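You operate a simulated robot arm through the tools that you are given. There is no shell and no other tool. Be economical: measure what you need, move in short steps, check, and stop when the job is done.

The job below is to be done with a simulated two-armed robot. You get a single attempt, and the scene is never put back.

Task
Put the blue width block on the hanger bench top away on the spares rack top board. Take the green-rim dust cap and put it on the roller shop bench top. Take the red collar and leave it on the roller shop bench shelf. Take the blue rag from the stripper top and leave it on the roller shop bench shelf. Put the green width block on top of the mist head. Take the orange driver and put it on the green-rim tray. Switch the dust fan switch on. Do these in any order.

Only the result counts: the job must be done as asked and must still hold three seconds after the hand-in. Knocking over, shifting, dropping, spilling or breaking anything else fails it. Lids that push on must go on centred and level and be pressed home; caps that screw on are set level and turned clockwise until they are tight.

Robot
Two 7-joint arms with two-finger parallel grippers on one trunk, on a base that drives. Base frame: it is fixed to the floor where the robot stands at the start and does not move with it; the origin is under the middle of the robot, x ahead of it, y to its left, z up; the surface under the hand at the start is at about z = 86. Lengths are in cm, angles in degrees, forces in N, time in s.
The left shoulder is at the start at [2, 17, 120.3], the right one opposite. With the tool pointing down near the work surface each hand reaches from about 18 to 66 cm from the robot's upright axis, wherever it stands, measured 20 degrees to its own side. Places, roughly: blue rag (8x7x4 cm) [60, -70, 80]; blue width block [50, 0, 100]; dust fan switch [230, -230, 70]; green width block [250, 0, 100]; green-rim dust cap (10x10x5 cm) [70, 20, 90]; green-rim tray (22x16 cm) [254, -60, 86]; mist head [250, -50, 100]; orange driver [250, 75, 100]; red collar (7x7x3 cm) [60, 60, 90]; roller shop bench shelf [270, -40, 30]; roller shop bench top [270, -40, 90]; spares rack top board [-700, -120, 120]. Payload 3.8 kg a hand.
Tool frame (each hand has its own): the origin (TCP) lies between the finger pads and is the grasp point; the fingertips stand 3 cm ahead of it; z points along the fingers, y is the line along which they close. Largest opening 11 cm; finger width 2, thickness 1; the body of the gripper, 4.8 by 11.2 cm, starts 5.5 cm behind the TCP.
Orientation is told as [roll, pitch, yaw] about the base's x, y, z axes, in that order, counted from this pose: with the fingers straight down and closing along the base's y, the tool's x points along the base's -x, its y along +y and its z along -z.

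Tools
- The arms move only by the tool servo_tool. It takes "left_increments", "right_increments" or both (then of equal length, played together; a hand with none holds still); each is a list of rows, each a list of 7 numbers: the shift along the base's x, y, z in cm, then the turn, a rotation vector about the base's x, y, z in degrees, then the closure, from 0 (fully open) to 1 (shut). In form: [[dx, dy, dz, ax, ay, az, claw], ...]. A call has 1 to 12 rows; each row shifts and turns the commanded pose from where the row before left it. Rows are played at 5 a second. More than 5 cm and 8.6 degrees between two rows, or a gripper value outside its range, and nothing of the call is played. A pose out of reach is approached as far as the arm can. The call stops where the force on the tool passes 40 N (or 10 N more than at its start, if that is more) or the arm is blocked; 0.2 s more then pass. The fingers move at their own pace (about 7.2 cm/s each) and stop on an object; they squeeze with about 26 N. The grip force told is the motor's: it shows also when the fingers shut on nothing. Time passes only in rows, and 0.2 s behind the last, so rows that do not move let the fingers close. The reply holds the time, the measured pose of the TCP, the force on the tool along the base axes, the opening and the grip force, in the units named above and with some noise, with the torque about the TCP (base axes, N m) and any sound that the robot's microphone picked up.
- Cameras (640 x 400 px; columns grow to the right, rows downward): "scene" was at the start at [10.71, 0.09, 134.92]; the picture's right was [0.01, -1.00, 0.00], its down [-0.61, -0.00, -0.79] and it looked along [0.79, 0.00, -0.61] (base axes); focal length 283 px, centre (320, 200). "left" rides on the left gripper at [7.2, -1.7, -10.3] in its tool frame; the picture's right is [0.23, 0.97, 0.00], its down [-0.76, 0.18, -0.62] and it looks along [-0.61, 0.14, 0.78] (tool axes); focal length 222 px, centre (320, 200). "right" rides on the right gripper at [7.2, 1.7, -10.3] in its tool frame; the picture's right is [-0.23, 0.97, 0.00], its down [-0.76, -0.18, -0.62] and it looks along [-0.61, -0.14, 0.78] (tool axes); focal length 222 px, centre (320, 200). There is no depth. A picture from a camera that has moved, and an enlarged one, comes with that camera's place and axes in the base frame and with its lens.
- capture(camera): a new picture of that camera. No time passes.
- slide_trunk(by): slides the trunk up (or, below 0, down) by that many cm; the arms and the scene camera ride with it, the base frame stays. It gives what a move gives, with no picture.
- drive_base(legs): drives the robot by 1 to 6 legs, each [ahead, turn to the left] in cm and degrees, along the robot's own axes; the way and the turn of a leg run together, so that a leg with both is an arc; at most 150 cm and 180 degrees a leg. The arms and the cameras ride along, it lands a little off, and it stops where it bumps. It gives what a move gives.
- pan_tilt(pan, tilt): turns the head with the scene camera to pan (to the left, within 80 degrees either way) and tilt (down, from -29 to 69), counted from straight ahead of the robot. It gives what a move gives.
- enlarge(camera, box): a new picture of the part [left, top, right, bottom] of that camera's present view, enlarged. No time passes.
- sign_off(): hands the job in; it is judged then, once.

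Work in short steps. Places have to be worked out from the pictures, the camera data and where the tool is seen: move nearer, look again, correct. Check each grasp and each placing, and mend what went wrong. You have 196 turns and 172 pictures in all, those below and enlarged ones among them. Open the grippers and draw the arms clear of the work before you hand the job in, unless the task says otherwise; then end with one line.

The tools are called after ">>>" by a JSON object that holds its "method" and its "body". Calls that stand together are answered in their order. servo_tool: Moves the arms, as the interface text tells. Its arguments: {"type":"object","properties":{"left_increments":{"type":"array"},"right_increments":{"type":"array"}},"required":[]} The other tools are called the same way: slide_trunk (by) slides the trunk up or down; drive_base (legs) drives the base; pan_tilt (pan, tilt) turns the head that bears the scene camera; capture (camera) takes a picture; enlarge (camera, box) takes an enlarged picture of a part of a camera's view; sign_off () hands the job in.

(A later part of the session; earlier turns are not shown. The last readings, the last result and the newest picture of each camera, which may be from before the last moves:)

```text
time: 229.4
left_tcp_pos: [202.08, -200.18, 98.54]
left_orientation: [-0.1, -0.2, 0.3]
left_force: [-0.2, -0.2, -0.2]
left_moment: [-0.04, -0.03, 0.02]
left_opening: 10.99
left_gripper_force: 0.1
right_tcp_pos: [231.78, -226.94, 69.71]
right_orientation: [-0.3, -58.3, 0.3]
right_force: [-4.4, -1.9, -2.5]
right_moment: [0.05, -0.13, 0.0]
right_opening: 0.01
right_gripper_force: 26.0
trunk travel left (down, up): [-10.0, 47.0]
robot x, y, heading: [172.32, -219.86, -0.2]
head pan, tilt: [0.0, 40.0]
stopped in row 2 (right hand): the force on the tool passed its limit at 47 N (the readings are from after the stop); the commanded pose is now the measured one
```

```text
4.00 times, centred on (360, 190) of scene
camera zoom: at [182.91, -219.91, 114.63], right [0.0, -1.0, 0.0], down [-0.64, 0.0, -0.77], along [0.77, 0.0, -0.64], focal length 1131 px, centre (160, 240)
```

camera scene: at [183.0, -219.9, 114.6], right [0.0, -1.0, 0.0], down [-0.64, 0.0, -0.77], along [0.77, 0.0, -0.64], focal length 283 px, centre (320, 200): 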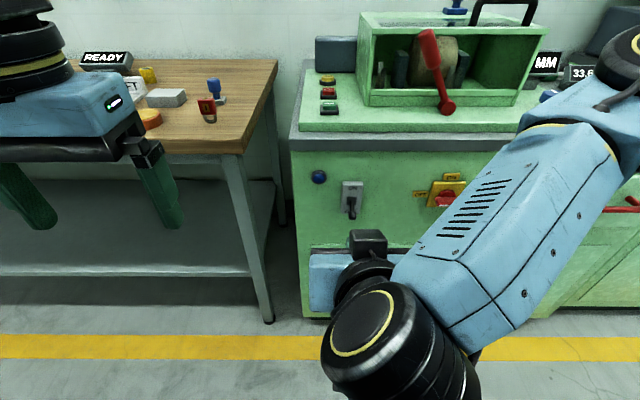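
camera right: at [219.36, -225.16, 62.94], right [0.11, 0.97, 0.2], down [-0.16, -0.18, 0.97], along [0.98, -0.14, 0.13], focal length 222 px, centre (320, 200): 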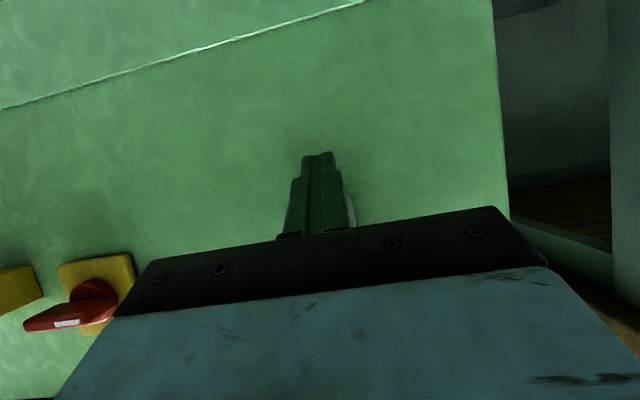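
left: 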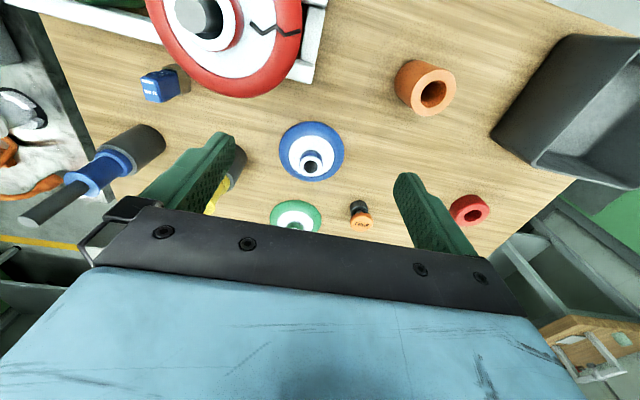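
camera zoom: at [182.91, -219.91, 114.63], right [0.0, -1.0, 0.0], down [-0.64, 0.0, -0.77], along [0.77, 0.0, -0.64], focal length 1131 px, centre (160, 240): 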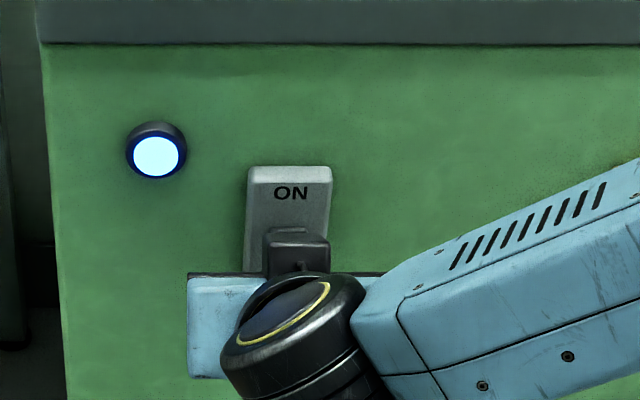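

The lamp lit — the toggle flipped. I back out downward and away, then verify.

>>> {"method": "servo_tool", "body": {"right_increments": [[-2, 0, -0.5, 0, 0, 0, 1], [-4, 0, 0, 0, 0, 0, 1], [-4, 0, 0, 0, 0, 0, 1], [-4, 0, 2, 0, 0, 0, 1], [-2, 0, 4, 0, 0, 0, 1], [-2, 0, 4, 0, 0, 0, 1], [-2, 0, 4, 0, 0, 0, 1]]}}

>>> {"method": "enlarge", "body": {"camera": "scene", "box": [280, 140, 440, 240]}}

```text
time: 231.1
left_tcp_pos: [202.09, -200.25, 98.37]
left_orientation: [0.0, -0.1, 0.4]
left_force: [0.1, -0.7, -0.3]
left_moment: [0.02, -0.03, 0.02]
left_opening: 10.98
left_gripper_force: 0.1
right_tcp_pos: [211.83, -226.97, 83.25]
right_orientation: [-0.3, -58.5, 0.4]
right_force: [-0.1, 0.4, -0.1]
right_moment: [-0.02, 0.01, 0.03]
right_opening: 0.0
right_gripper_force: 26.3
trunk travel left (down, up): [-10.0, 47.0]
robot x, y, heading: [172.46, -219.96, 0.2]
head pan, tilt: [0.0, 40.0]
```

```text
4.00 times, centred on (360, 190) of scene
camera zoom: at [182.98, -219.91, 114.61], right [0.0, -1.0, 0.0], down [-0.64, 0.0, -0.77], along [0.77, 0.0, -0.64], focal length 1131 px, centre (160, 240)
```

zoom: 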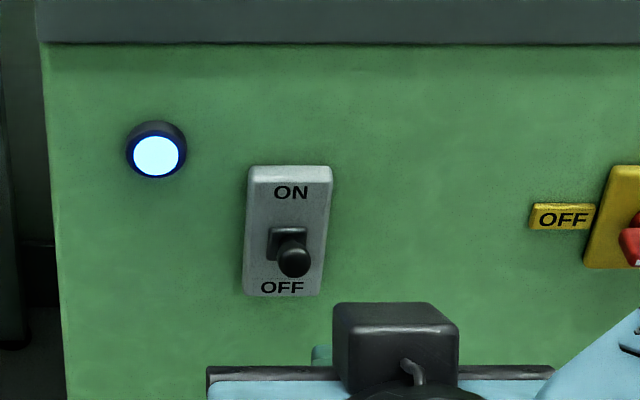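

Fan switch is on. I return the right hand to vertical, raise the trunk and head for the roller bench's middle.

>>> {"method": "servo_tool", "body": {"right_increments": [[-2, 0, 3, 0, 8, 0, 0], [-2, 0, 3, 0, 8, 0, 0], [0, -1, 2, 0, 8, 0, 0], [0, -1, 2, 0, 8, 0, 0], [0, -1, 2, 0, 8, 0, 0], [0, -1, 2, 0, 8, 0, 0], [0, 0, 1, 0, 8, 0, 0], [0, 0, 0, 0, 2.4, 0, 0]]}}

>>> {"method": "slide_trunk", "body": {"by": 22}}

>>> {"method": "drive_base", "body": {"legs": [[-25, 0], [0, 90], [140, 0], [0, -60]]}}

>>> {"method": "pan_tilt", "body": {"pan": -30, "tilt": 25}}

>>> {"method": "capture", "body": {"camera": "scene"}}

```text
time: 232.8
left_tcp_pos: [202.15, -200.21, 98.41]
left_orientation: [-0.1, -0.1, 0.4]
left_force: [0.3, 0.7, 0.0]
left_moment: [0.0, 0.01, 0.01]
left_opening: 11.0
left_gripper_force: 0.1
right_tcp_pos: [207.97, -230.91, 98.32]
right_orientation: [0.1, 0.1, 0.2]
right_force: [0.7, -0.2, 0.2]
right_moment: [-0.02, 0.0, 0.02]
right_opening: 11.02
right_gripper_force: 0.0
trunk travel left (down, up): [-10.0, 47.0]
robot x, y, heading: [172.38, -219.96, 0.1]
head pan, tilt: [0.0, 40.0]
```

```text
time: 235.2
left_tcp_pos: [202.14, -200.18, 120.51]
left_orientation: [0.0, 0.0, 0.4]
left_force: [0.3, 0.0, -0.2]
left_moment: [-0.01, -0.03, -0.01]
left_opening: 11.02
left_gripper_force: 0.2
right_tcp_pos: [207.93, -230.9, 120.16]
right_orientation: [0.2, -0.2, 0.2]
right_force: [0.3, -1.0, 0.3]
right_moment: [0.01, 0.01, 0.01]
right_opening: 11.0
right_gripper_force: 0.0
trunk travel left (down, up): [-32.0, 25.0]
robot x, y, heading: [172.17, -219.93, 0.0]
head pan, tilt: [0.0, 40.0]
```

```text
time: 250.0
left_tcp_pos: [163.49, -49.05, 120.41]
left_orientation: [0.0, -0.1, 30.3]
left_force: [0.0, 0.2, -0.2]
left_moment: [-0.05, 0.01, -0.02]
left_opening: 10.99
left_gripper_force: 0.0
right_tcp_pos: [183.86, -72.66, 120.24]
right_orientation: [0.1, -0.1, 30.1]
right_force: [-0.8, 0.1, -0.5]
right_moment: [0.02, 0.0, 0.0]
right_opening: 11.02
right_gripper_force: 0.1
trunk travel left (down, up): [-32.0, 25.0]
robot x, y, heading: [147.48, -81.0, 29.9]
head pan, tilt: [0.0, 40.0]
```

```text
time: 251.0
left_tcp_pos: [163.54, -49.0, 120.44]
left_orientation: [0.1, -0.1, 30.3]
left_force: [-0.2, 0.8, -0.1]
left_moment: [0.01, 0.06, 0.01]
left_opening: 11.01
left_gripper_force: 0.0
right_tcp_pos: [183.84, -72.73, 120.22]
right_orientation: [0.1, 0.0, 30.1]
right_force: [-0.5, -0.6, -0.1]
right_moment: [0.01, -0.03, -0.01]
right_opening: 10.98
right_gripper_force: 0.1
trunk travel left (down, up): [-32.0, 25.0]
robot x, y, heading: [147.64, -81.17, 29.9]
head pan, tilt: [-30.0, 25.0]
```

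```text
107 pictures are left
camera scene: at [158.6, -79.85, 138.93], right [0.0, -1.0, 0.0], down [-0.42, 0.0, -0.91], along [0.91, 0.0, -0.42], focal length 283 px, centre (320, 200)
```

scene: 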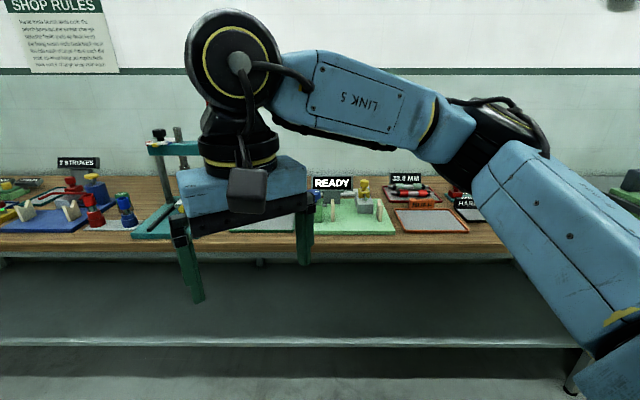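

>>> {"method": "drive_base", "body": {"legs": [[0, 60], [48, 0], [0, -90]]}}

>>> {"method": "pan_tilt", "body": {"pan": 0, "tilt": 30}}

>>> {"method": "capture", "body": {"camera": "scene"}}

>>> {"method": "enlarge", "body": {"camera": "scene", "box": [170, 80, 490, 280]}}

```text
time: 260.4
left_tcp_pos: [177.19, -13.01, 120.44]
left_orientation: [0.0, -0.2, -0.1]
left_force: [0.1, 0.5, -0.5]
left_moment: [0.02, 0.02, 0.02]
left_opening: 10.97
left_gripper_force: 0.0
right_tcp_pos: [182.64, -43.69, 120.28]
right_orientation: [0.1, -0.3, -0.3]
right_force: [-0.3, 0.2, 0.3]
right_moment: [-0.02, 0.01, -0.01]
right_opening: 10.99
right_gripper_force: 0.0
trunk travel left (down, up): [-32.0, 25.0]
robot x, y, heading: [146.93, -32.33, -0.4]
head pan, tilt: [-30.0, 25.0]
```

```text
time: 261.3
left_tcp_pos: [177.11, -12.89, 120.46]
left_orientation: [0.0, -0.2, -0.1]
left_force: [-0.2, -0.2, 0.6]
left_moment: [0.01, 0.01, 0.02]
left_opening: 11.0
left_gripper_force: 0.2
right_tcp_pos: [182.7, -43.71, 120.2]
right_orientation: [0.1, -0.1, -0.3]
right_force: [-0.5, 0.3, -0.4]
right_moment: [0.02, 0.01, 0.01]
right_opening: 11.0
right_gripper_force: 0.0
trunk travel left (down, up): [-32.0, 25.0]
robot x, y, heading: [147.53, -32.61, -0.5]
head pan, tilt: [0.0, 30.0]
```

```text
106 pictures are left
camera scene: at [158.4, -32.56, 138.14], right [-0.01, -1.0, 0.0], down [-0.5, 0.0, -0.87], along [0.87, -0.01, -0.5], focal length 283 px, centre (320, 200)
```

scene: 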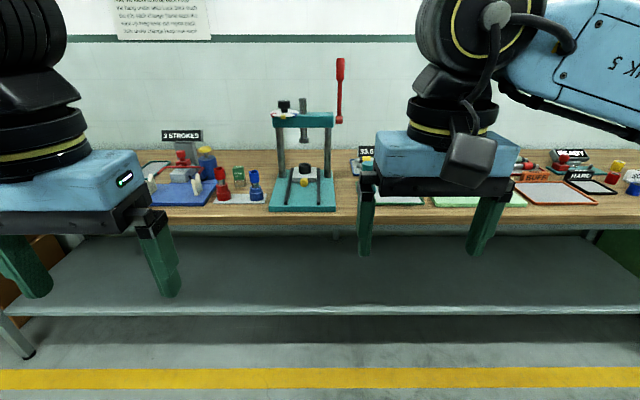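

```text
2.00 times, centred on (330, 180) of scene
camera zoom: at [158.4, -32.56, 138.14], right [-0.01, -1.0, 0.0], down [-0.5, 0.0, -0.87], along [0.87, -0.01, -0.5], focal length 566 px, centre (300, 240)
```

zoom: 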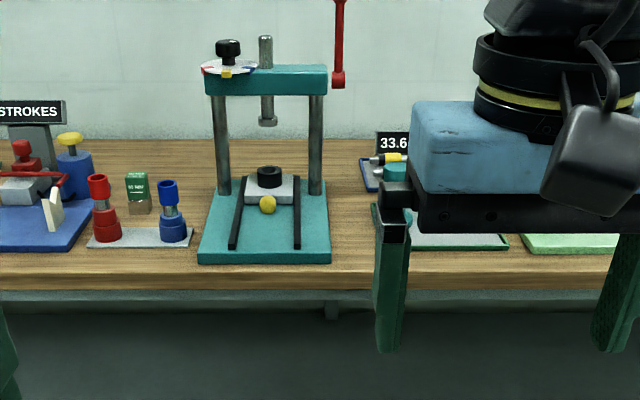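

>>> {"method": "capture", "body": {"camera": "right"}}

>>> {"method": "capture", "body": {"camera": "left"}}

```text
104 pictures are left
camera right: at [175.34, -41.97, 130.45], right [0.23, 0.97, 0.0], down [0.76, -0.18, 0.62], along [0.61, -0.14, -0.78], focal length 222 px, centre (320, 200)
```

right: 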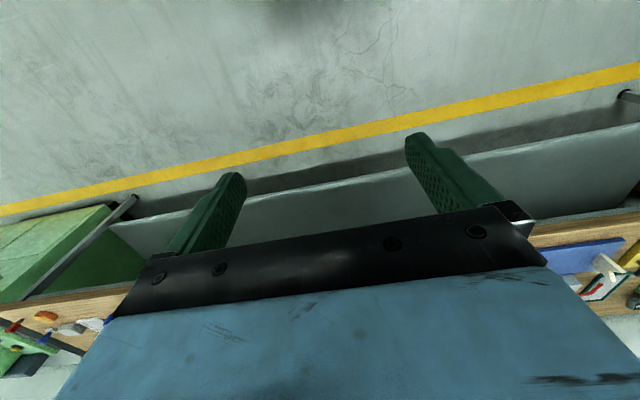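

```text
103 pictures are left
camera left: at [169.88, -14.64, 130.85], right [-0.23, 0.97, 0.0], down [0.76, 0.18, 0.62], along [0.61, 0.14, -0.78], focal length 222 px, centre (320, 200)
```

left: 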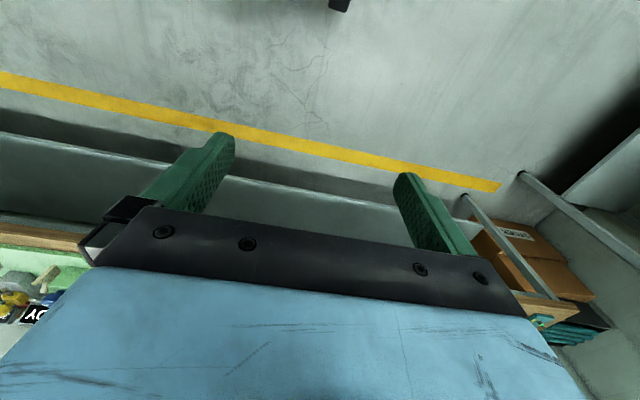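

I lower both hands in the aisle to clear the view, then look at the benchtop.

>>> {"method": "servo_tool", "body": {"right_increments": [[0, -3, -4, 0, 0, 0, 0], [0, -3, -4, 0, 0, 0, 0], [0, -3, -4, 0, 0, 0, 0], [0, -3, -4, 0, 0, 0, 0], [0, 0, -4, 0, 0, 0, 0]], "left_increments": [[0, 3, -4, 0, 0, 0, 0], [0, 3, -4, 0, 0, 0, 0], [0, 3, -4, 0, 0, 0, 0], [0, 0, -4, 0, 0, 0, 0], [0, 0, -4, 0, 0, 0, 0]]}}

>>> {"method": "enlarge", "body": {"camera": "scene", "box": [0, 80, 320, 280]}}

>>> {"method": "enlarge", "body": {"camera": "scene", "box": [320, 80, 640, 280]}}

```text
time: 262.5
left_tcp_pos: [177.35, -3.8, 100.27]
left_orientation: [-0.1, 0.0, -0.1]
left_force: [0.3, 0.0, -0.2]
left_moment: [0.01, 0.01, 0.02]
left_opening: 11.02
left_gripper_force: 0.0
right_tcp_pos: [182.82, -55.78, 100.3]
right_orientation: [0.0, -0.2, -0.2]
right_force: [0.5, 0.0, -0.4]
right_moment: [-0.01, -0.03, 0.0]
right_opening: 10.99
right_gripper_force: 0.0
trunk travel left (down, up): [-32.0, 25.0]
robot x, y, heading: [147.28, -32.44, -0.3]
head pan, tilt: [0.0, 30.0]
```

```text
2.00 times, centred on (160, 180) of scene
camera zoom: at [158.41, -32.48, 138.14], right [-0.01, -1.0, 0.0], down [-0.5, 0.0, -0.87], along [0.87, -0.01, -0.5], focal length 566 px, centre (640, 240)
```

zoom: 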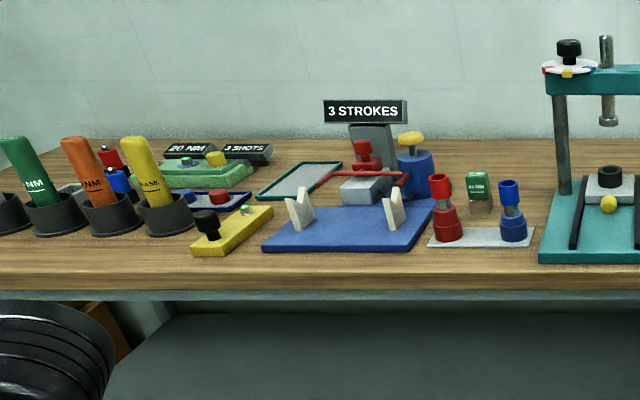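

```text
2.00 times, centred on (480, 180) of scene
camera zoom: at [158.41, -32.48, 138.14], right [-0.01, -1.0, 0.0], down [-0.5, 0.0, -0.87], along [0.87, -0.01, -0.5], focal length 566 px, centre (0, 240)
```

zoom: 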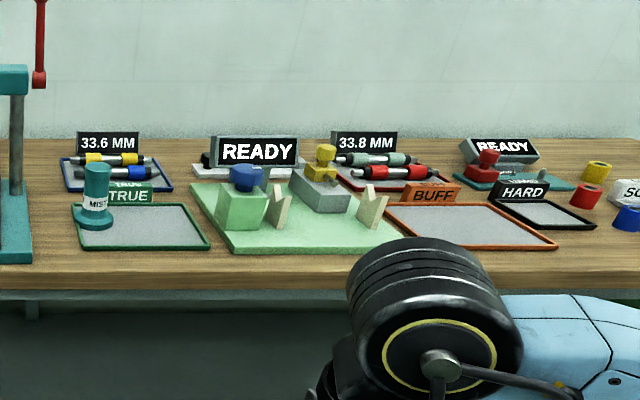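

Found: green block ≈(259,-2), mist head (teal, "MIST") ≈(255,-52, top z≈98) by the green-rim TRUE tray, orange driver in a cup ≈(250,66). I raise the hands and drive closer.

>>> {"method": "servo_tool", "body": {"right_increments": [[0, 0, 4, 0, 0, 0, 0], [0, 0, 4, 0, 0, 0, 0], [0, 0, 4, 0, 0, 0, 0], [0, 0, 4, 0, 0, 0, 0], [0, 0, 4, 0, 0, 0, 0]], "left_increments": [[0, 0, 4, 0, 0, 0, 0], [0, 0, 4, 0, 0, 0, 0], [0, 0, 4, 0, 0, 0, 0], [0, 0, 4, 0, 0, 0, 0], [0, 0, 4, 0, 0, 0, 0]]}}

>>> {"method": "drive_base", "body": {"legs": [[0, 10], [52, 0], [0, -10]]}}

>>> {"method": "pan_tilt", "body": {"pan": 0, "tilt": 45}}

>>> {"method": "capture", "body": {"camera": "scene"}}

```text
time: 263.7
left_tcp_pos: [176.99, -3.81, 120.54]
left_orientation: [0.0, 0.0, -0.1]
left_force: [0.3, 0.6, 0.0]
left_moment: [0.01, -0.01, 0.0]
left_opening: 11.0
left_gripper_force: 0.1
right_tcp_pos: [182.79, -55.73, 120.25]
right_orientation: [0.1, -0.2, -0.4]
right_force: [0.8, -0.3, 0.0]
right_moment: [0.03, -0.02, -0.01]
right_opening: 11.01
right_gripper_force: 0.3
trunk travel left (down, up): [-32.0, 25.0]
robot x, y, heading: [147.07, -32.16, -0.3]
head pan, tilt: [0.0, 30.0]
```

```text
time: 268.1
left_tcp_pos: [228.04, 4.78, 120.4]
left_orientation: [0.0, -0.1, 0.1]
left_force: [-0.9, -0.6, 1.1]
left_moment: [0.07, -0.04, 0.02]
left_opening: 11.01
left_gripper_force: 0.1
right_tcp_pos: [233.84, -46.95, 120.26]
right_orientation: [0.1, -0.2, -0.1]
right_force: [0.8, -1.4, -0.9]
right_moment: [0.02, -0.01, 0.01]
right_opening: 10.99
right_gripper_force: 0.0
trunk travel left (down, up): [-32.0, 25.0]
robot x, y, heading: [198.44, -23.72, -0.1]
head pan, tilt: [0.0, 30.0]
```

```text
time: 268.9
left_tcp_pos: [228.0, 4.81, 120.49]
left_orientation: [0.1, -0.1, 0.2]
left_force: [-0.1, -0.7, 0.6]
left_moment: [0.01, 0.02, -0.01]
left_opening: 10.98
left_gripper_force: 0.1
right_tcp_pos: [233.82, -47.11, 120.14]
right_orientation: [0.1, -0.1, -0.1]
right_force: [0.3, -0.4, 1.1]
right_moment: [0.0, 0.03, 0.01]
right_opening: 11.01
right_gripper_force: 0.0
trunk travel left (down, up): [-32.0, 25.0]
robot x, y, heading: [198.39, -23.98, -0.3]
head pan, tilt: [0.0, 45.0]
```

```text
100 pictures are left
camera scene: at [208.45, -23.85, 135.88], right [0.0, -1.0, 0.0], down [-0.71, 0.0, -0.71], along [0.71, 0.0, -0.71], focal length 283 px, centre (320, 200)
```

scene: 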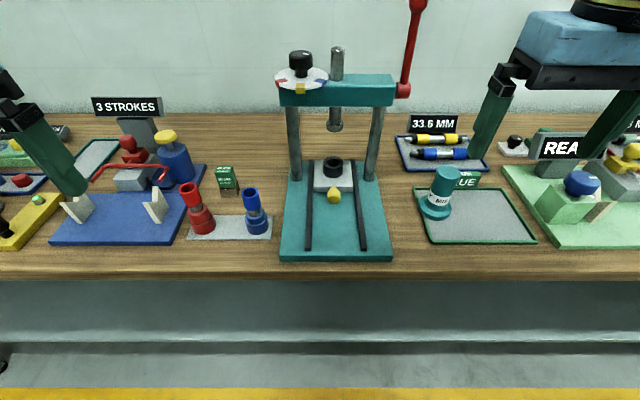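

>>> {"method": "enlarge", "body": {"camera": "scene", "box": [176, 140, 304, 240]}}

>>> {"method": "enlarge", "body": {"camera": "scene", "box": [380, 130, 540, 250]}}

```text
4.00 times, centred on (240, 190) of scene
camera zoom: at [208.45, -23.85, 135.88], right [0.0, -1.0, 0.0], down [-0.71, 0.0, -0.71], along [0.71, 0.0, -0.71], focal length 1131 px, centre (640, 240)
```

zoom: 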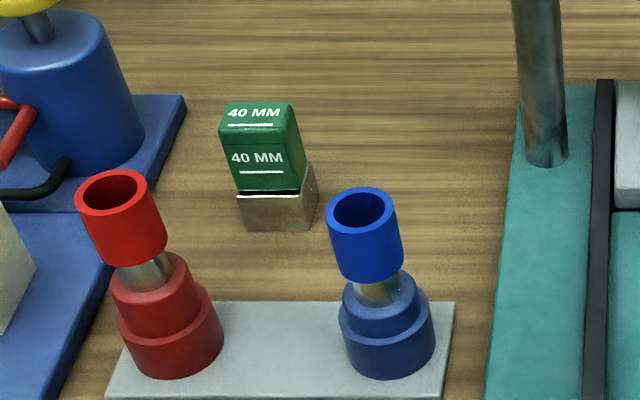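

```text
3.33 times, centred on (460, 190) of scene
camera zoom: at [208.45, -23.85, 135.88], right [0.0, -1.0, 0.0], down [-0.71, 0.0, -0.71], along [0.71, 0.0, -0.71], focal length 943 px, centre (-147, 233)
```

zoom: 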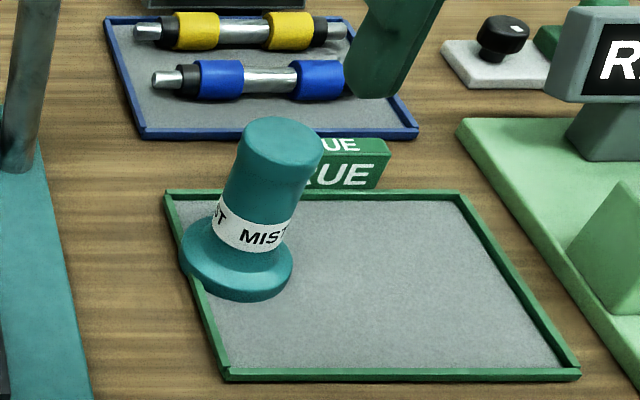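

Green block centre ≈(261,-1), top z≈93.6, 4 cm wide; mist head top ≈(254.7,-51.2,97.5). I move the left hand aside and bring the right hand round in front of the press to above the block.

>>> {"method": "servo_tool", "body": {"left_increments": [[0, 4.5, 0, 0, 0, 0, 0], [0, 4.5, 0, 0, 0, 0, 0], [0, 4.5, 0, 0, 0, 0, 0], [0, 4.5, 0, 0, 0, 0, 0], [0, 4.5, 0, 0, 0, 0, 0], [0, 0, 0, 0, 0, 0, 0], [0, 0, 0, 0, 0, 0, 0], [0, 0, 0, 0, 0, 0, 0], [0, 0, 0, 0, 0, 0, 0], [0, 0, 0, 0, 0, 0, 0], [0, 0, 0, 0, 0, 0, 0]], "right_increments": [[0, 4.5, -1, 0, 0, 0, 0.4], [0, 4.5, -1, 0, 0, 0, 0.4], [0, 4.5, -1, 0, 0, 0, 0.4], [0, 4.5, -1, 0, 0, 0, 0.4], [0, 4.5, -1, 0, 0, 0, 0.4], [0, 4.5, 0, 0, 0, 0, 0.4], [0, 4.5, 0, 0, 0, 0, 0.4], [0, 4.5, 0, 0, 0, 0, 0.4], [0, 4.5, 0, 0, 0, 0, 0.4], [0.5, 4.5, 0, 0, 0, 0, 0.4], [4.5, 1, 0, 0, 0, 0, 0.4]]}}

>>> {"method": "servo_tool", "body": {"right_increments": [[4.5, 0, 0, 0, 0, 0, 0.4], [4.5, 0, 0, 0, 0, 0, 0.4], [4.5, 0, 0, 0, 0, 0, 0.4], [4.5, 0, 0, 0, 0, 0, 0.4], [4, 0, 0, 0, 0, 0, 0.4]]}}

>>> {"method": "capture", "body": {"camera": "right"}}

>>> {"method": "capture", "body": {"camera": "scene"}}

```text
time: 271.3
left_tcp_pos: [229.96, 26.83, 120.23]
left_orientation: [0.0, 0.0, 0.2]
left_force: [0.6, -0.5, 0.4]
left_moment: [0.01, -0.02, -0.02]
left_opening: 10.97
left_gripper_force: 0.0
left hand out of reach, approached as far as the arm can: row 4, 5
right_tcp_pos: [234.4, -3.43, 115.3]
right_orientation: [0.2, -0.2, -0.2]
right_force: [1.5, 1.0, 0.0]
right_moment: [0.02, 0.0, 0.04]
right_opening: 6.64
right_gripper_force: 0.0
right hand out of reach, approached as far as the arm can: row 10, 11
trunk travel left (down, up): [-32.0, 25.0]
robot x, y, heading: [198.31, -23.96, -0.5]
head pan, tilt: [0.0, 45.0]
```

```text
time: 272.5
left_tcp_pos: [229.9, 26.8, 120.21]
left_orientation: [0.0, -0.1, 0.1]
left_force: [0.6, -0.6, 0.3]
left_moment: [0.01, 0.01, 0.04]
left_opening: 11.0
left_gripper_force: 0.1
right_tcp_pos: [247.5, -10.14, 114.65]
right_orientation: [0.3, -0.2, -0.1]
right_force: [0.0, 0.0, 0.2]
right_moment: [0.01, -0.01, -0.03]
right_opening: 6.6
right_gripper_force: 0.0
right hand out of reach, approached as far as the arm can: row 1, 2, 3, 4, 5
trunk travel left (down, up): [-32.0, 25.0]
robot x, y, heading: [198.08, -24.07, -0.1]
head pan, tilt: [0.0, 45.0]
```

```text
97 pictures are left
camera right: at [240.11, -8.49, 124.92], right [0.23, 0.97, 0.0], down [0.76, -0.18, 0.63], along [0.61, -0.14, -0.78], focal length 222 px, centre (320, 200)
```

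right: 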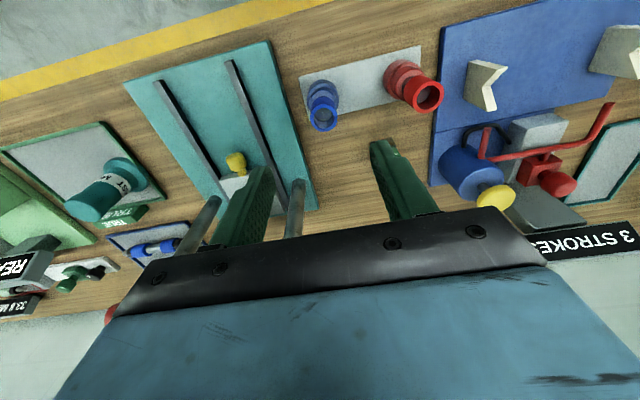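

```text
96 pictures are left
camera scene: at [208.52, -23.93, 135.87], right [0.0, -1.0, 0.0], down [-0.71, 0.0, -0.71], along [0.71, 0.0, -0.71], focal length 283 px, centre (320, 200)
```

scene: 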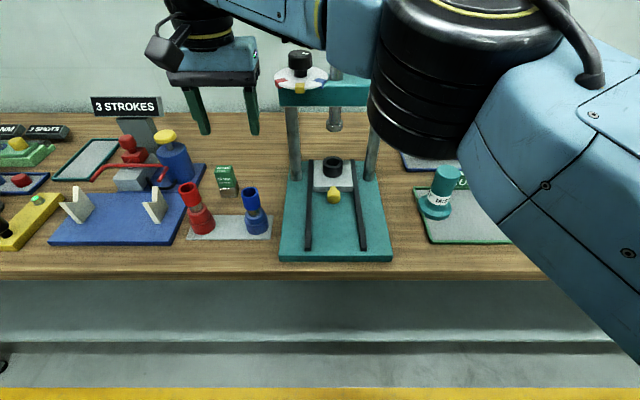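

The right hand can't reach from here. I pull it back to its own side; the left hand suits this block.

>>> {"method": "servo_tool", "body": {"right_increments": [[-4.5, 0, 0, 0, 0, 0, 0.4], [-4.5, 0, 0, 0, 0, 0, 0.4], [-4.5, 0, 0, 0, 0, 0, 0.4], [-4.5, 0, 0, 0, 0, 0, 0.4], [-4.5, 0, 0, 0, 0, 0, 0.4], [-4.5, -2, 0, 0, 0, 0, 0.4], [0, -4.8, 0, 0, 0, 0, 0.4], [0, -4.8, 0, 0, 0, 0, 0.4], [0, -4.8, 0, 0, 0, 0, 0.4], [0, -4.8, 0, 0, 0, 0, 0.4], [0, -4.8, 0.5, 0, 0, 0, 0.4], [0, -4.8, 0.5, 0, 0, 0, 0.4]]}}

>>> {"method": "servo_tool", "body": {"right_increments": [[0, -4.5, 1, 0, 0, 0, 0], [0, -4.5, 1, 0, 0, 0, 0], [0, -2, 1, 0, 0, 0, 0]], "left_increments": [[0, -4.5, 0, 0, 0, 0, 0.3], [0, -4.5, 0, 0, 0, 0, 0.3], [0, -4.5, 0, 0, 0, 0, 0.3]]}}

>>> {"method": "capture", "body": {"camera": "scene"}}

```text
time: 275.1
left_tcp_pos: [229.88, 26.81, 120.43]
left_orientation: [0.0, -0.2, 0.0]
left_force: [-0.3, 0.1, 0.0]
left_moment: [0.02, 0.02, 0.0]
left_opening: 11.0
left_gripper_force: 0.1
right_tcp_pos: [220.56, -40.91, 115.75]
right_orientation: [0.1, -0.3, -0.2]
right_force: [-0.2, -0.3, -0.3]
right_moment: [-0.02, -0.02, -0.02]
right_opening: 6.6
right_gripper_force: 0.0
trunk travel left (down, up): [-32.0, 25.0]
robot x, y, heading: [197.84, -23.57, -0.3]
head pan, tilt: [0.0, 45.0]
```

```text
time: 275.9
left_tcp_pos: [230.03, 13.1, 120.27]
left_orientation: [0.0, -0.1, 0.2]
left_force: [-0.6, -0.3, 0.2]
left_moment: [0.01, -0.02, -0.02]
left_opening: 7.67
left_gripper_force: 0.0
right_tcp_pos: [220.68, -51.85, 118.98]
right_orientation: [0.1, -0.1, 0.0]
right_force: [-0.3, 0.4, -0.8]
right_moment: [0.02, 0.01, 0.01]
right_opening: 10.99
right_gripper_force: 0.1
right hand out of reach, approached as far as the arm can: row 1
trunk travel left (down, up): [-32.0, 25.0]
robot x, y, heading: [198.23, -24.05, -0.0]
head pan, tilt: [0.0, 45.0]
```

```text
95 pictures are left
camera scene: at [208.48, -24.01, 135.87], right [0.0, -1.0, 0.0], down [-0.71, 0.0, -0.71], along [0.71, 0.0, -0.71], focal length 283 px, centre (320, 200)
```

scene: 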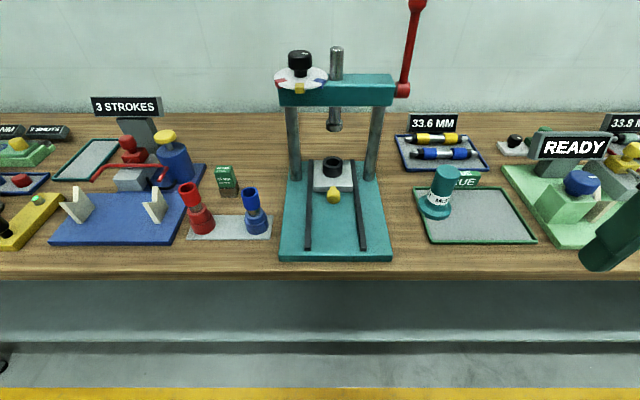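

Now the left hand goes above the block.

>>> {"method": "servo_tool", "body": {"left_increments": [[4.4, -2, -1, 0, 0, 0, 0.4], [4.4, -2, -1, 0, 0, 0, 0.4], [4.4, -2, -1, 0, 0, 0, 0.4], [4.4, -2, -1, 0, 0, 0, 0.4], [4.4, -2, -1, 0, 0, 0, 0.4], [4.4, -2, -1, 0, 0, 0, 0.4], [4.4, -2, -1, 0, 0, 0, 0.4]]}}

>>> {"method": "capture", "body": {"camera": "left"}}

>>> {"method": "capture", "body": {"camera": "scene"}}

```text
time: 277.5
left_tcp_pos: [260.78, -1.0, 113.27]
left_orientation: [0.1, -0.2, 0.0]
left_force: [0.8, -0.7, -0.2]
left_moment: [0.02, 0.0, 0.01]
left_opening: 6.61
left_gripper_force: 0.1
right_tcp_pos: [220.88, -51.85, 118.98]
right_orientation: [0.2, -0.1, -0.1]
right_force: [-0.7, 0.1, 0.1]
right_moment: [0.03, -0.03, 0.0]
right_opening: 10.99
right_gripper_force: 0.1
trunk travel left (down, up): [-32.0, 25.0]
robot x, y, heading: [198.2, -23.65, -0.4]
head pan, tilt: [0.0, 45.0]
```

```text
94 pictures are left
camera left: at [253.45, -2.64, 123.63], right [-0.23, 0.97, 0.0], down [0.76, 0.17, 0.63], along [0.61, 0.14, -0.78], focal length 222 px, centre (320, 200)
```

left: 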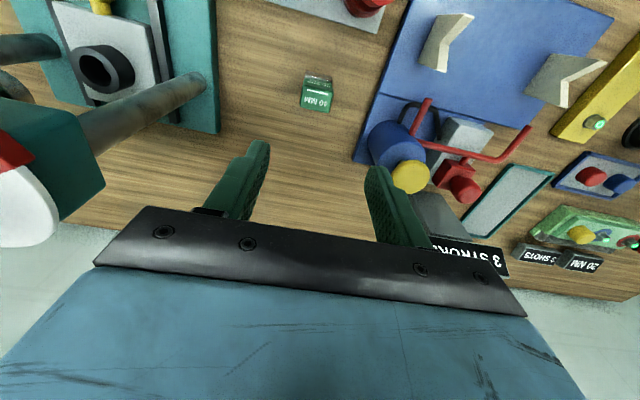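

```text
93 pictures are left
camera scene: at [208.53, -24.09, 135.87], right [0.0, -1.0, 0.0], down [-0.71, 0.0, -0.71], along [0.71, 0.0, -0.71], focal length 283 px, centre (320, 200)
```

scene: 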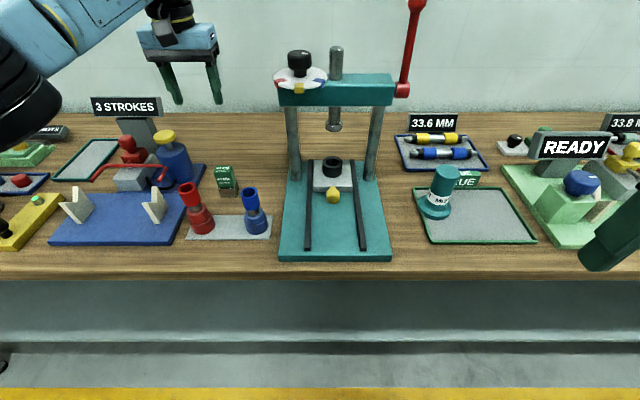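

>>> {"method": "enlarge", "body": {"camera": "left", "box": [270, 65, 366, 125]}}

```text
6.67 times, centred on (318, 95) of left
camera zoom: at [253.45, -2.64, 123.63], right [-0.23, 0.97, 0.0], down [0.76, 0.17, 0.63], along [0.61, 0.14, -0.78], focal length 1481 px, centre (333, 900)
```

zoom: 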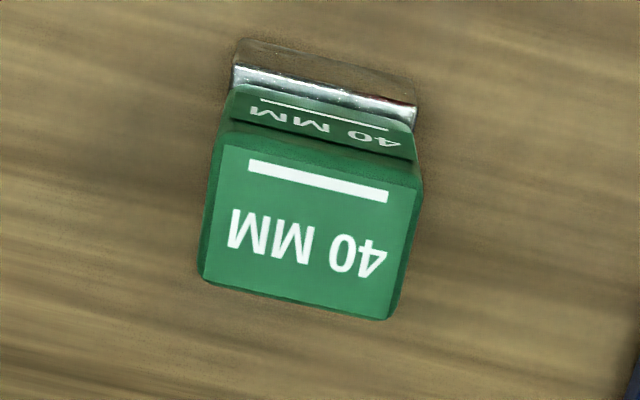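

Well aligned. Descend to z≈91.8 and grip.

>>> {"method": "servo_tool", "body": {"left_increments": [[0.3, -0.25, -4.5, 0, 0, 0, 0.4], [0, 0, -4.5, 0, 0, 0, 0.4], [0, 0, -4.5, 0, 0, 0, 0.4], [0, 0, -4, 0, 0, 0, 0.4], [0, 0, -4, 0, 0, 0, 0.4], [0, 0, 0, 0, 0, 0, 1], [0, 0, 0, 0, 0, 0, 1], [0, 0, 0, 0, 0, 0, 1]]}}

>>> {"method": "capture", "body": {"camera": "scene"}}

```text
time: 279.3
left_tcp_pos: [260.91, -0.97, 91.58]
left_orientation: [0.0, -0.1, 0.0]
left_force: [-0.6, -0.2, -0.1]
left_moment: [0.0, -0.01, -0.02]
left_opening: 3.98
left_gripper_force: 26.3
right_tcp_pos: [220.86, -51.61, 118.98]
right_orientation: [0.1, 0.0, -0.2]
right_force: [-1.0, -0.5, -0.7]
right_moment: [-0.02, -0.01, -0.01]
right_opening: 10.99
right_gripper_force: 0.0
trunk travel left (down, up): [-32.0, 25.0]
robot x, y, heading: [197.88, -23.7, -0.3]
head pan, tilt: [0.0, 45.0]
```

```text
91 pictures are left
camera scene: at [208.46, -23.84, 135.87], right [0.0, -1.0, 0.0], down [-0.71, 0.0, -0.71], along [0.71, 0.0, -0.71], focal length 283 px, centre (320, 200)
```

scene: 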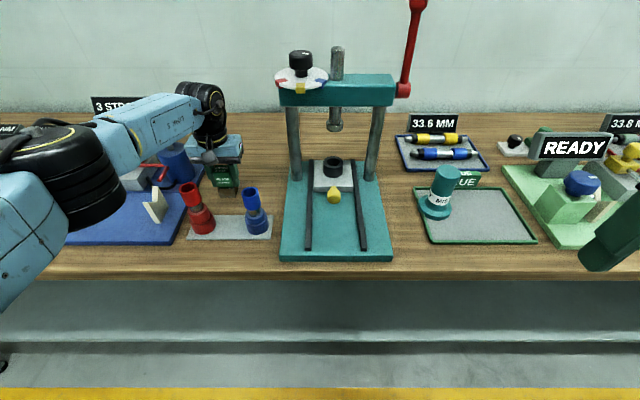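

Gripped (3.98 cm). Lift high and draw back, then shift along the bench so the left hand faces the mist head.

>>> {"method": "servo_tool", "body": {"left_increments": [[0, 0, 4.5, 0, 0, 0, 1], [0, 0, 4.5, 0, 0, 0, 1], [0, 0, 4.5, 0, 0, 0, 1], [0, 0, 4.5, 0, 0, 0, 1], [0, 0, 4.5, 0, 0, 0, 1], [0, 0, 4.5, 0, 0, 0, 1], [-4.5, 0.5, 0, 0, 0, 0, 1], [-4.5, 0.5, 0, 0, 0, 0, 1], [-4.5, 0.5, 0, 0, 0, 0, 1], [-4.5, 0.5, 0, 0, 0, 0, 1], [-4.5, 0.5, 0, 0, 0, 0, 1], [-4.5, 0.5, 0, 0, 0, 0, 1]]}}

>>> {"method": "drive_base", "body": {"legs": [[-40, 0], [0, -90], [48, 0], [0, 90], [40, 0]]}}

>>> {"method": "capture", "body": {"camera": "scene"}}

```text
time: 281.9
left_tcp_pos: [233.02, 2.37, 119.07]
left_orientation: [-0.1, -0.2, 0.1]
left_force: [-1.1, -1.3, -1.7]
left_moment: [0.0, 0.0, -0.02]
left_opening: 3.99
left_gripper_force: 26.2
left hand out of reach, approached as far as the arm can: row 6
right_tcp_pos: [220.76, -51.66, 119.05]
right_orientation: [0.1, -0.1, -0.1]
right_force: [-0.9, -0.6, 0.1]
right_moment: [0.02, -0.04, 0.03]
right_opening: 11.01
right_gripper_force: 0.1
trunk travel left (down, up): [-32.0, 25.0]
robot x, y, heading: [198.63, -23.86, -0.3]
head pan, tilt: [0.0, 45.0]
```

```text
time: 296.6
left_tcp_pos: [233.08, -45.15, 118.86]
left_orientation: [0.0, -0.1, 0.4]
left_force: [0.6, 0.5, -1.4]
left_moment: [0.01, 0.02, 0.0]
left_opening: 3.98
left_gripper_force: 26.5
right_tcp_pos: [221.23, -99.29, 119.06]
right_orientation: [0.1, -0.1, 0.2]
right_force: [0.4, -0.5, 0.1]
right_moment: [0.0, 0.0, -0.01]
right_opening: 10.99
right_gripper_force: 0.0
trunk travel left (down, up): [-32.0, 25.0]
robot x, y, heading: [198.14, -71.55, 0.2]
head pan, tilt: [0.0, 45.0]
```

```text
90 pictures are left
camera scene: at [208.59, -71.59, 135.87], right [0.0, -1.0, 0.0], down [-0.71, 0.0, -0.71], along [0.71, 0.0, -0.71], focal length 283 px, centre (320, 200)
```

scene: 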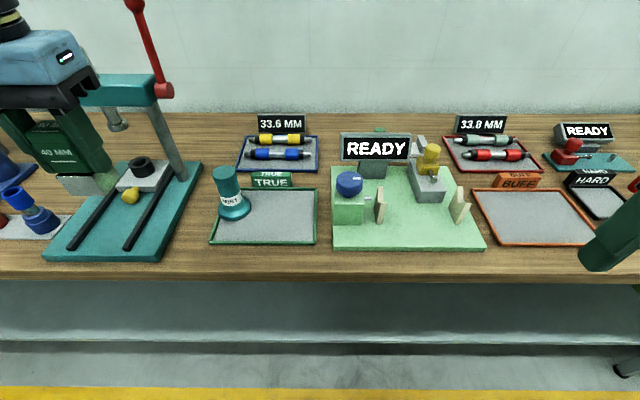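

>>> {"method": "enlarge", "body": {"camera": "scene", "box": [200, 150, 328, 250]}}

```text
4.00 times, centred on (264, 200) of scene
camera zoom: at [208.59, -71.59, 135.87], right [0.0, -1.0, 0.0], down [-0.71, 0.0, -0.71], along [0.71, 0.0, -0.71], focal length 1131 px, centre (544, 200)
```

zoom: 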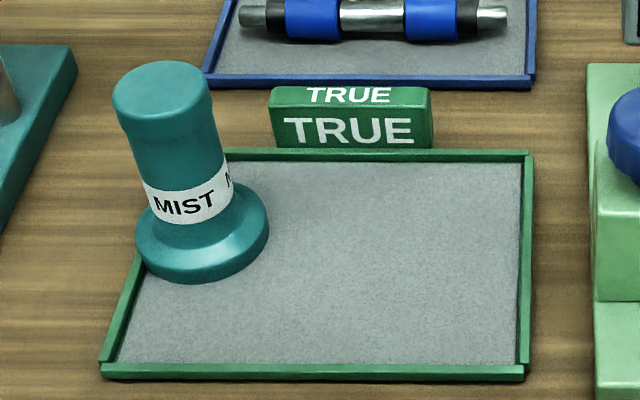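

Triangulated: mist head upright, axis ≈(255,-51.3), top z≈97. I carry the block above it.

>>> {"method": "servo_tool", "body": {"left_increments": [[4.4, -1.2, 0, 0, 0, 0, 1], [4.4, -1.2, 0, 0, 0, 0, 1], [4.4, -1.2, 0, 0, 0, 0, 1], [4.4, -1.2, 0, 0, 0, 0, 1], [4.2, -1.3, 0, 0, 0, 0, 1], [0, 0, -4, 0, 0, 0, 1], [0, 0, -4, 0, 0, 0, 1], [0, 0, -3, 0, 0, 0, 1]]}}

>>> {"method": "capture", "body": {"camera": "left"}}

>>> {"method": "enlarge", "body": {"camera": "scene", "box": [180, 120, 340, 220]}}

```text
time: 298.4
left_tcp_pos: [254.97, -51.25, 107.93]
left_orientation: [-0.2, -0.1, 0.3]
left_force: [0.6, 0.0, -0.6]
left_moment: [-0.03, 0.0, -0.03]
left_opening: 4.01
left_gripper_force: 25.6
right_tcp_pos: [221.03, -99.22, 119.06]
right_orientation: [0.0, -0.1, 0.3]
right_force: [-0.2, -0.4, 0.2]
right_moment: [0.04, 0.01, -0.02]
right_opening: 11.01
right_gripper_force: 0.1
trunk travel left (down, up): [-32.0, 25.0]
robot x, y, heading: [198.23, -71.95, -0.1]
head pan, tilt: [0.0, 45.0]
```

```text
88 pictures are left
camera left: at [247.65, -53.01, 118.33], right [-0.23, 0.97, 0.0], down [0.76, 0.18, 0.62], along [0.61, 0.14, -0.78], focal length 222 px, centre (320, 200)
```

left: 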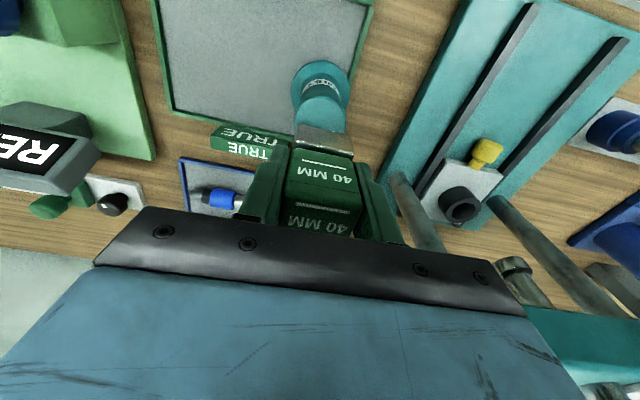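

```text
4.00 times, centred on (260, 170) of scene
camera zoom: at [208.54, -71.53, 135.87], right [0.0, -1.0, 0.0], down [-0.71, 0.0, -0.71], along [0.71, 0.0, -0.71], focal length 1131 px, centre (560, 320)
```

zoom: 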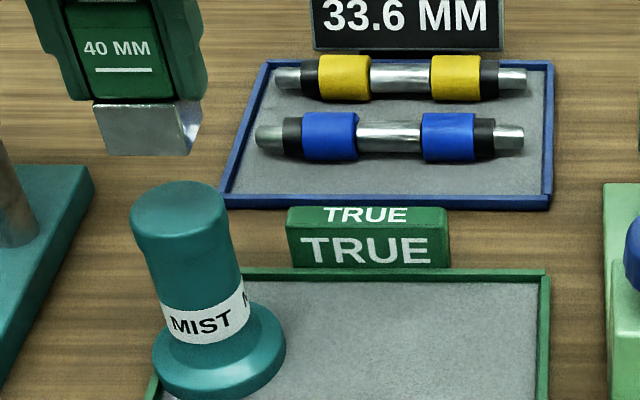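

Aligned over the mist head. Lower gently until contact.

>>> {"method": "servo_tool", "body": {"left_increments": [[0, 0, -2.5, 0, 0, 0, 1], [0, 0, -1.2, 0, 0, 0, 1], [0, 0, -0.4, 0, 0, 0, 1], [0, 0, -0.3, 0, 0, 0, 1]]}}

>>> {"method": "enlarge", "body": {"camera": "scene", "box": [180, 120, 340, 220]}}

```text
time: 299.4
left_tcp_pos: [254.9, -51.3, 103.79]
left_orientation: [-0.1, -0.3, 0.4]
left_force: [0.7, 0.6, 4.6]
left_moment: [0.17, 0.04, -0.01]
left_opening: 3.99
left_gripper_force: 26.1
right_tcp_pos: [221.07, -99.27, 119.03]
right_orientation: [0.1, -0.2, 0.4]
right_force: [0.0, -0.2, 0.1]
right_moment: [0.04, 0.04, 0.01]
right_opening: 11.02
right_gripper_force: 0.1
trunk travel left (down, up): [-32.0, 25.0]
robot x, y, heading: [198.45, -71.59, 0.1]
head pan, tilt: [0.0, 45.0]
```

```text
4.00 times, centred on (260, 170) of scene
camera zoom: at [208.48, -71.61, 135.89], right [0.0, -1.0, 0.0], down [-0.71, 0.0, -0.71], along [0.71, 0.0, -0.71], focal length 1131 px, centre (560, 320)
```

zoom: 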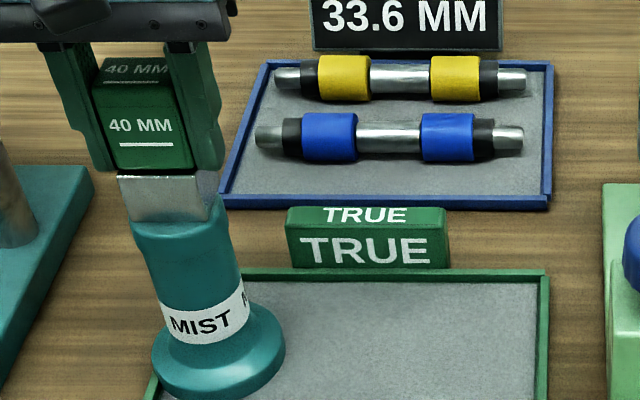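

Contact at z≈103.8. The block looks ~0.8 cm too far back, so I lift slightly, shift toward me and set down again.

>>> {"method": "servo_tool", "body": {"left_increments": [[0, 0, 0.9, 0, 0, 0, 1], [-0.8, -0.2, 0, 0, 0, 0, 1], [0, 0, -0.6, 0, 0, 0, 1], [0, 0, -0.3, 0, 0, 0, 1]]}}

>>> {"method": "enlarge", "body": {"camera": "scene", "box": [200, 140, 264, 180]}}

```text
time: 300.4
left_tcp_pos: [254.08, -51.69, 103.74]
left_orientation: [-0.1, -0.2, 0.4]
left_force: [-0.3, -0.8, 4.1]
left_moment: [0.08, 0.03, -0.02]
left_opening: 4.02
left_gripper_force: 26.2
right_tcp_pos: [221.08, -99.38, 119.09]
right_orientation: [0.1, -0.2, 0.3]
right_force: [-0.8, -0.5, 0.1]
right_moment: [0.02, 0.01, 0.0]
right_opening: 11.01
right_gripper_force: 0.0
trunk travel left (down, up): [-32.0, 25.0]
robot x, y, heading: [198.42, -71.73, -0.0]
head pan, tilt: [0.0, 45.0]
```

```text
10.00 times, centred on (232, 160) of scene
camera zoom: at [208.48, -71.61, 135.89], right [0.0, -1.0, 0.0], down [-0.71, 0.0, -0.71], along [0.71, 0.0, -0.71], focal length 2828 px, centre (1200, 600)
```

zoom: 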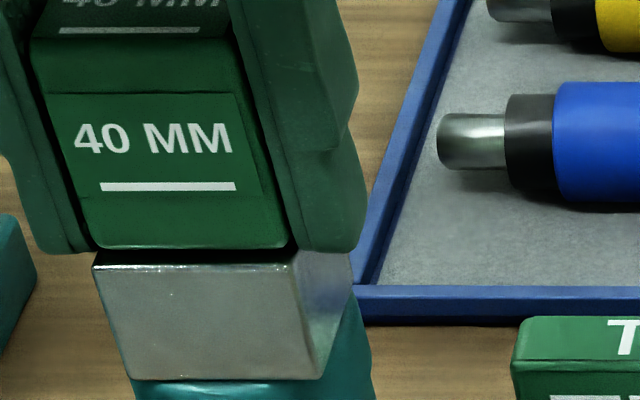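

Centred now. Release and rise straight up.

>>> {"method": "servo_tool", "body": {"left_increments": [[0, 0, 0.1, 0, 0, 0, 0.5], [0, 0, 0, 0, 0, 0, 0.4], [0, 0, 0, 0, 0, 0, 0.4], [0, 0, 3, 0, 0, 0, 0.4], [0, 0, 4, 0, 0, 0, 0.4], [0, 0, 4, 0, 0, 0, 0.4], [0, 0, 3, 0, 0, 0, 0.4], [-4.5, 0, 0, 0, 0, 0, 0.4], [-4.5, 0, 0, 0, 0, 0, 0.4], [-4.5, 0, 0, 0, 0, 0, 0.4], [-4.5, 0, 0, 0, 0, 0, 0.4], [-4.5, 0, 0, 0, 0, 0, 0.4]]}}

>>> {"method": "enlarge", "body": {"camera": "scene", "box": [180, 120, 340, 220]}}

```text
time: 302.9
left_tcp_pos: [231.36, -51.44, 117.77]
left_orientation: [0.0, -0.2, 0.5]
left_force: [0.5, -0.1, 0.5]
left_moment: [0.0, 0.01, 0.02]
left_opening: 6.61
left_gripper_force: 0.1
right_tcp_pos: [221.07, -99.37, 119.01]
right_orientation: [0.2, -0.2, 0.4]
right_force: [0.1, 0.3, 0.5]
right_moment: [0.02, -0.03, -0.01]
right_opening: 11.02
right_gripper_force: 0.1
trunk travel left (down, up): [-32.0, 25.0]
robot x, y, heading: [197.76, -71.35, 0.3]
head pan, tilt: [0.0, 45.0]
```

```text
4.00 times, centred on (260, 170) of scene
camera zoom: at [208.43, -71.57, 135.89], right [0.0, -1.0, 0.0], down [-0.71, 0.0, -0.71], along [0.71, 0.0, -0.71], focal length 1131 px, centre (560, 320)
```

zoom: 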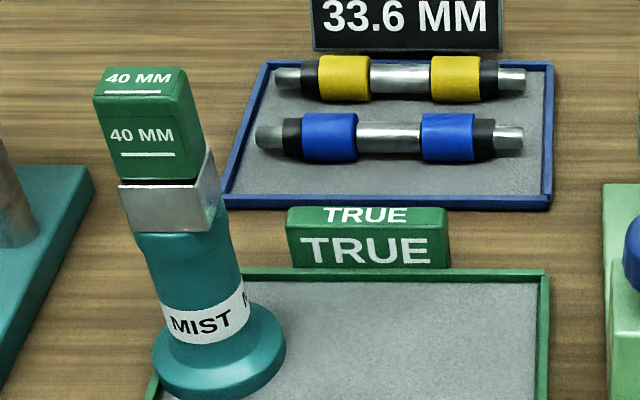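

The green block stands on the mist head. Now to the orange driver: shift along the bench to y≈45.

>>> {"method": "drive_base", "body": {"legs": [[-40, 0], [0, 90], [116, 0], [0, -90], [35, 0]]}}

>>> {"method": "capture", "body": {"camera": "scene"}}

```text
time: 320.4
left_tcp_pos: [224.69, 65.07, 117.64]
left_orientation: [0.0, -0.1, 1.7]
left_force: [0.4, -0.1, -0.1]
left_moment: [0.0, 0.01, -0.03]
left_opening: 6.59
left_gripper_force: 0.1
right_tcp_pos: [215.14, 17.01, 118.97]
right_orientation: [0.1, -0.1, 1.5]
right_force: [-0.3, 0.6, 0.5]
right_moment: [0.02, -0.01, 0.01]
right_opening: 11.0
right_gripper_force: 0.0
trunk travel left (down, up): [-32.0, 25.0]
robot x, y, heading: [191.7, 44.4, 1.0]
head pan, tilt: [0.0, 45.0]
```

```text
83 pictures are left
camera scene: at [202.11, 44.51, 135.87], right [0.02, -1.0, 0.0], down [-0.71, -0.02, -0.71], along [0.71, 0.02, -0.71], focal length 283 px, centre (320, 200)
```

scene: 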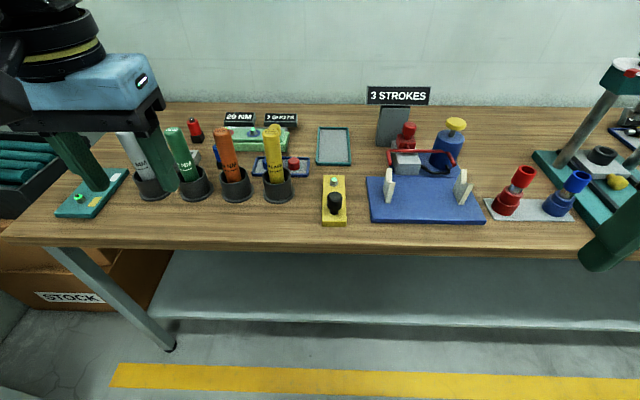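

>>> {"method": "enlarge", "body": {"camera": "scene", "box": [110, 110, 310, 235]}}

>>> {"method": "capture", "body": {"camera": "left"}}

```text
3.20 times, centred on (210, 172) of scene
camera zoom: at [202.11, 44.51, 135.87], right [0.02, -1.0, 0.0], down [-0.71, -0.02, -0.71], along [0.71, 0.02, -0.71], focal length 905 px, centre (672, 288)
```

zoom: 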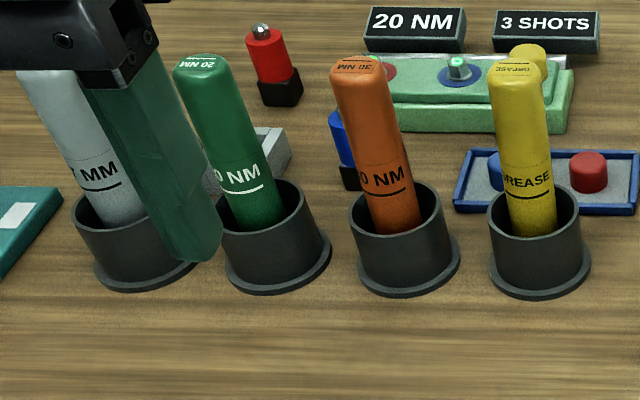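

```text
81 pictures are left
camera left: at [217.46, 63.19, 128.1], right [-0.26, 0.97, 0.0], down [0.76, 0.2, 0.62], along [0.6, 0.16, -0.78], focal length 222 px, centre (320, 200)
```

left: 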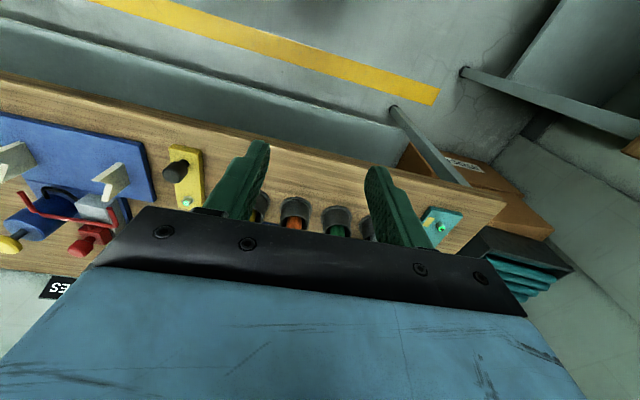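

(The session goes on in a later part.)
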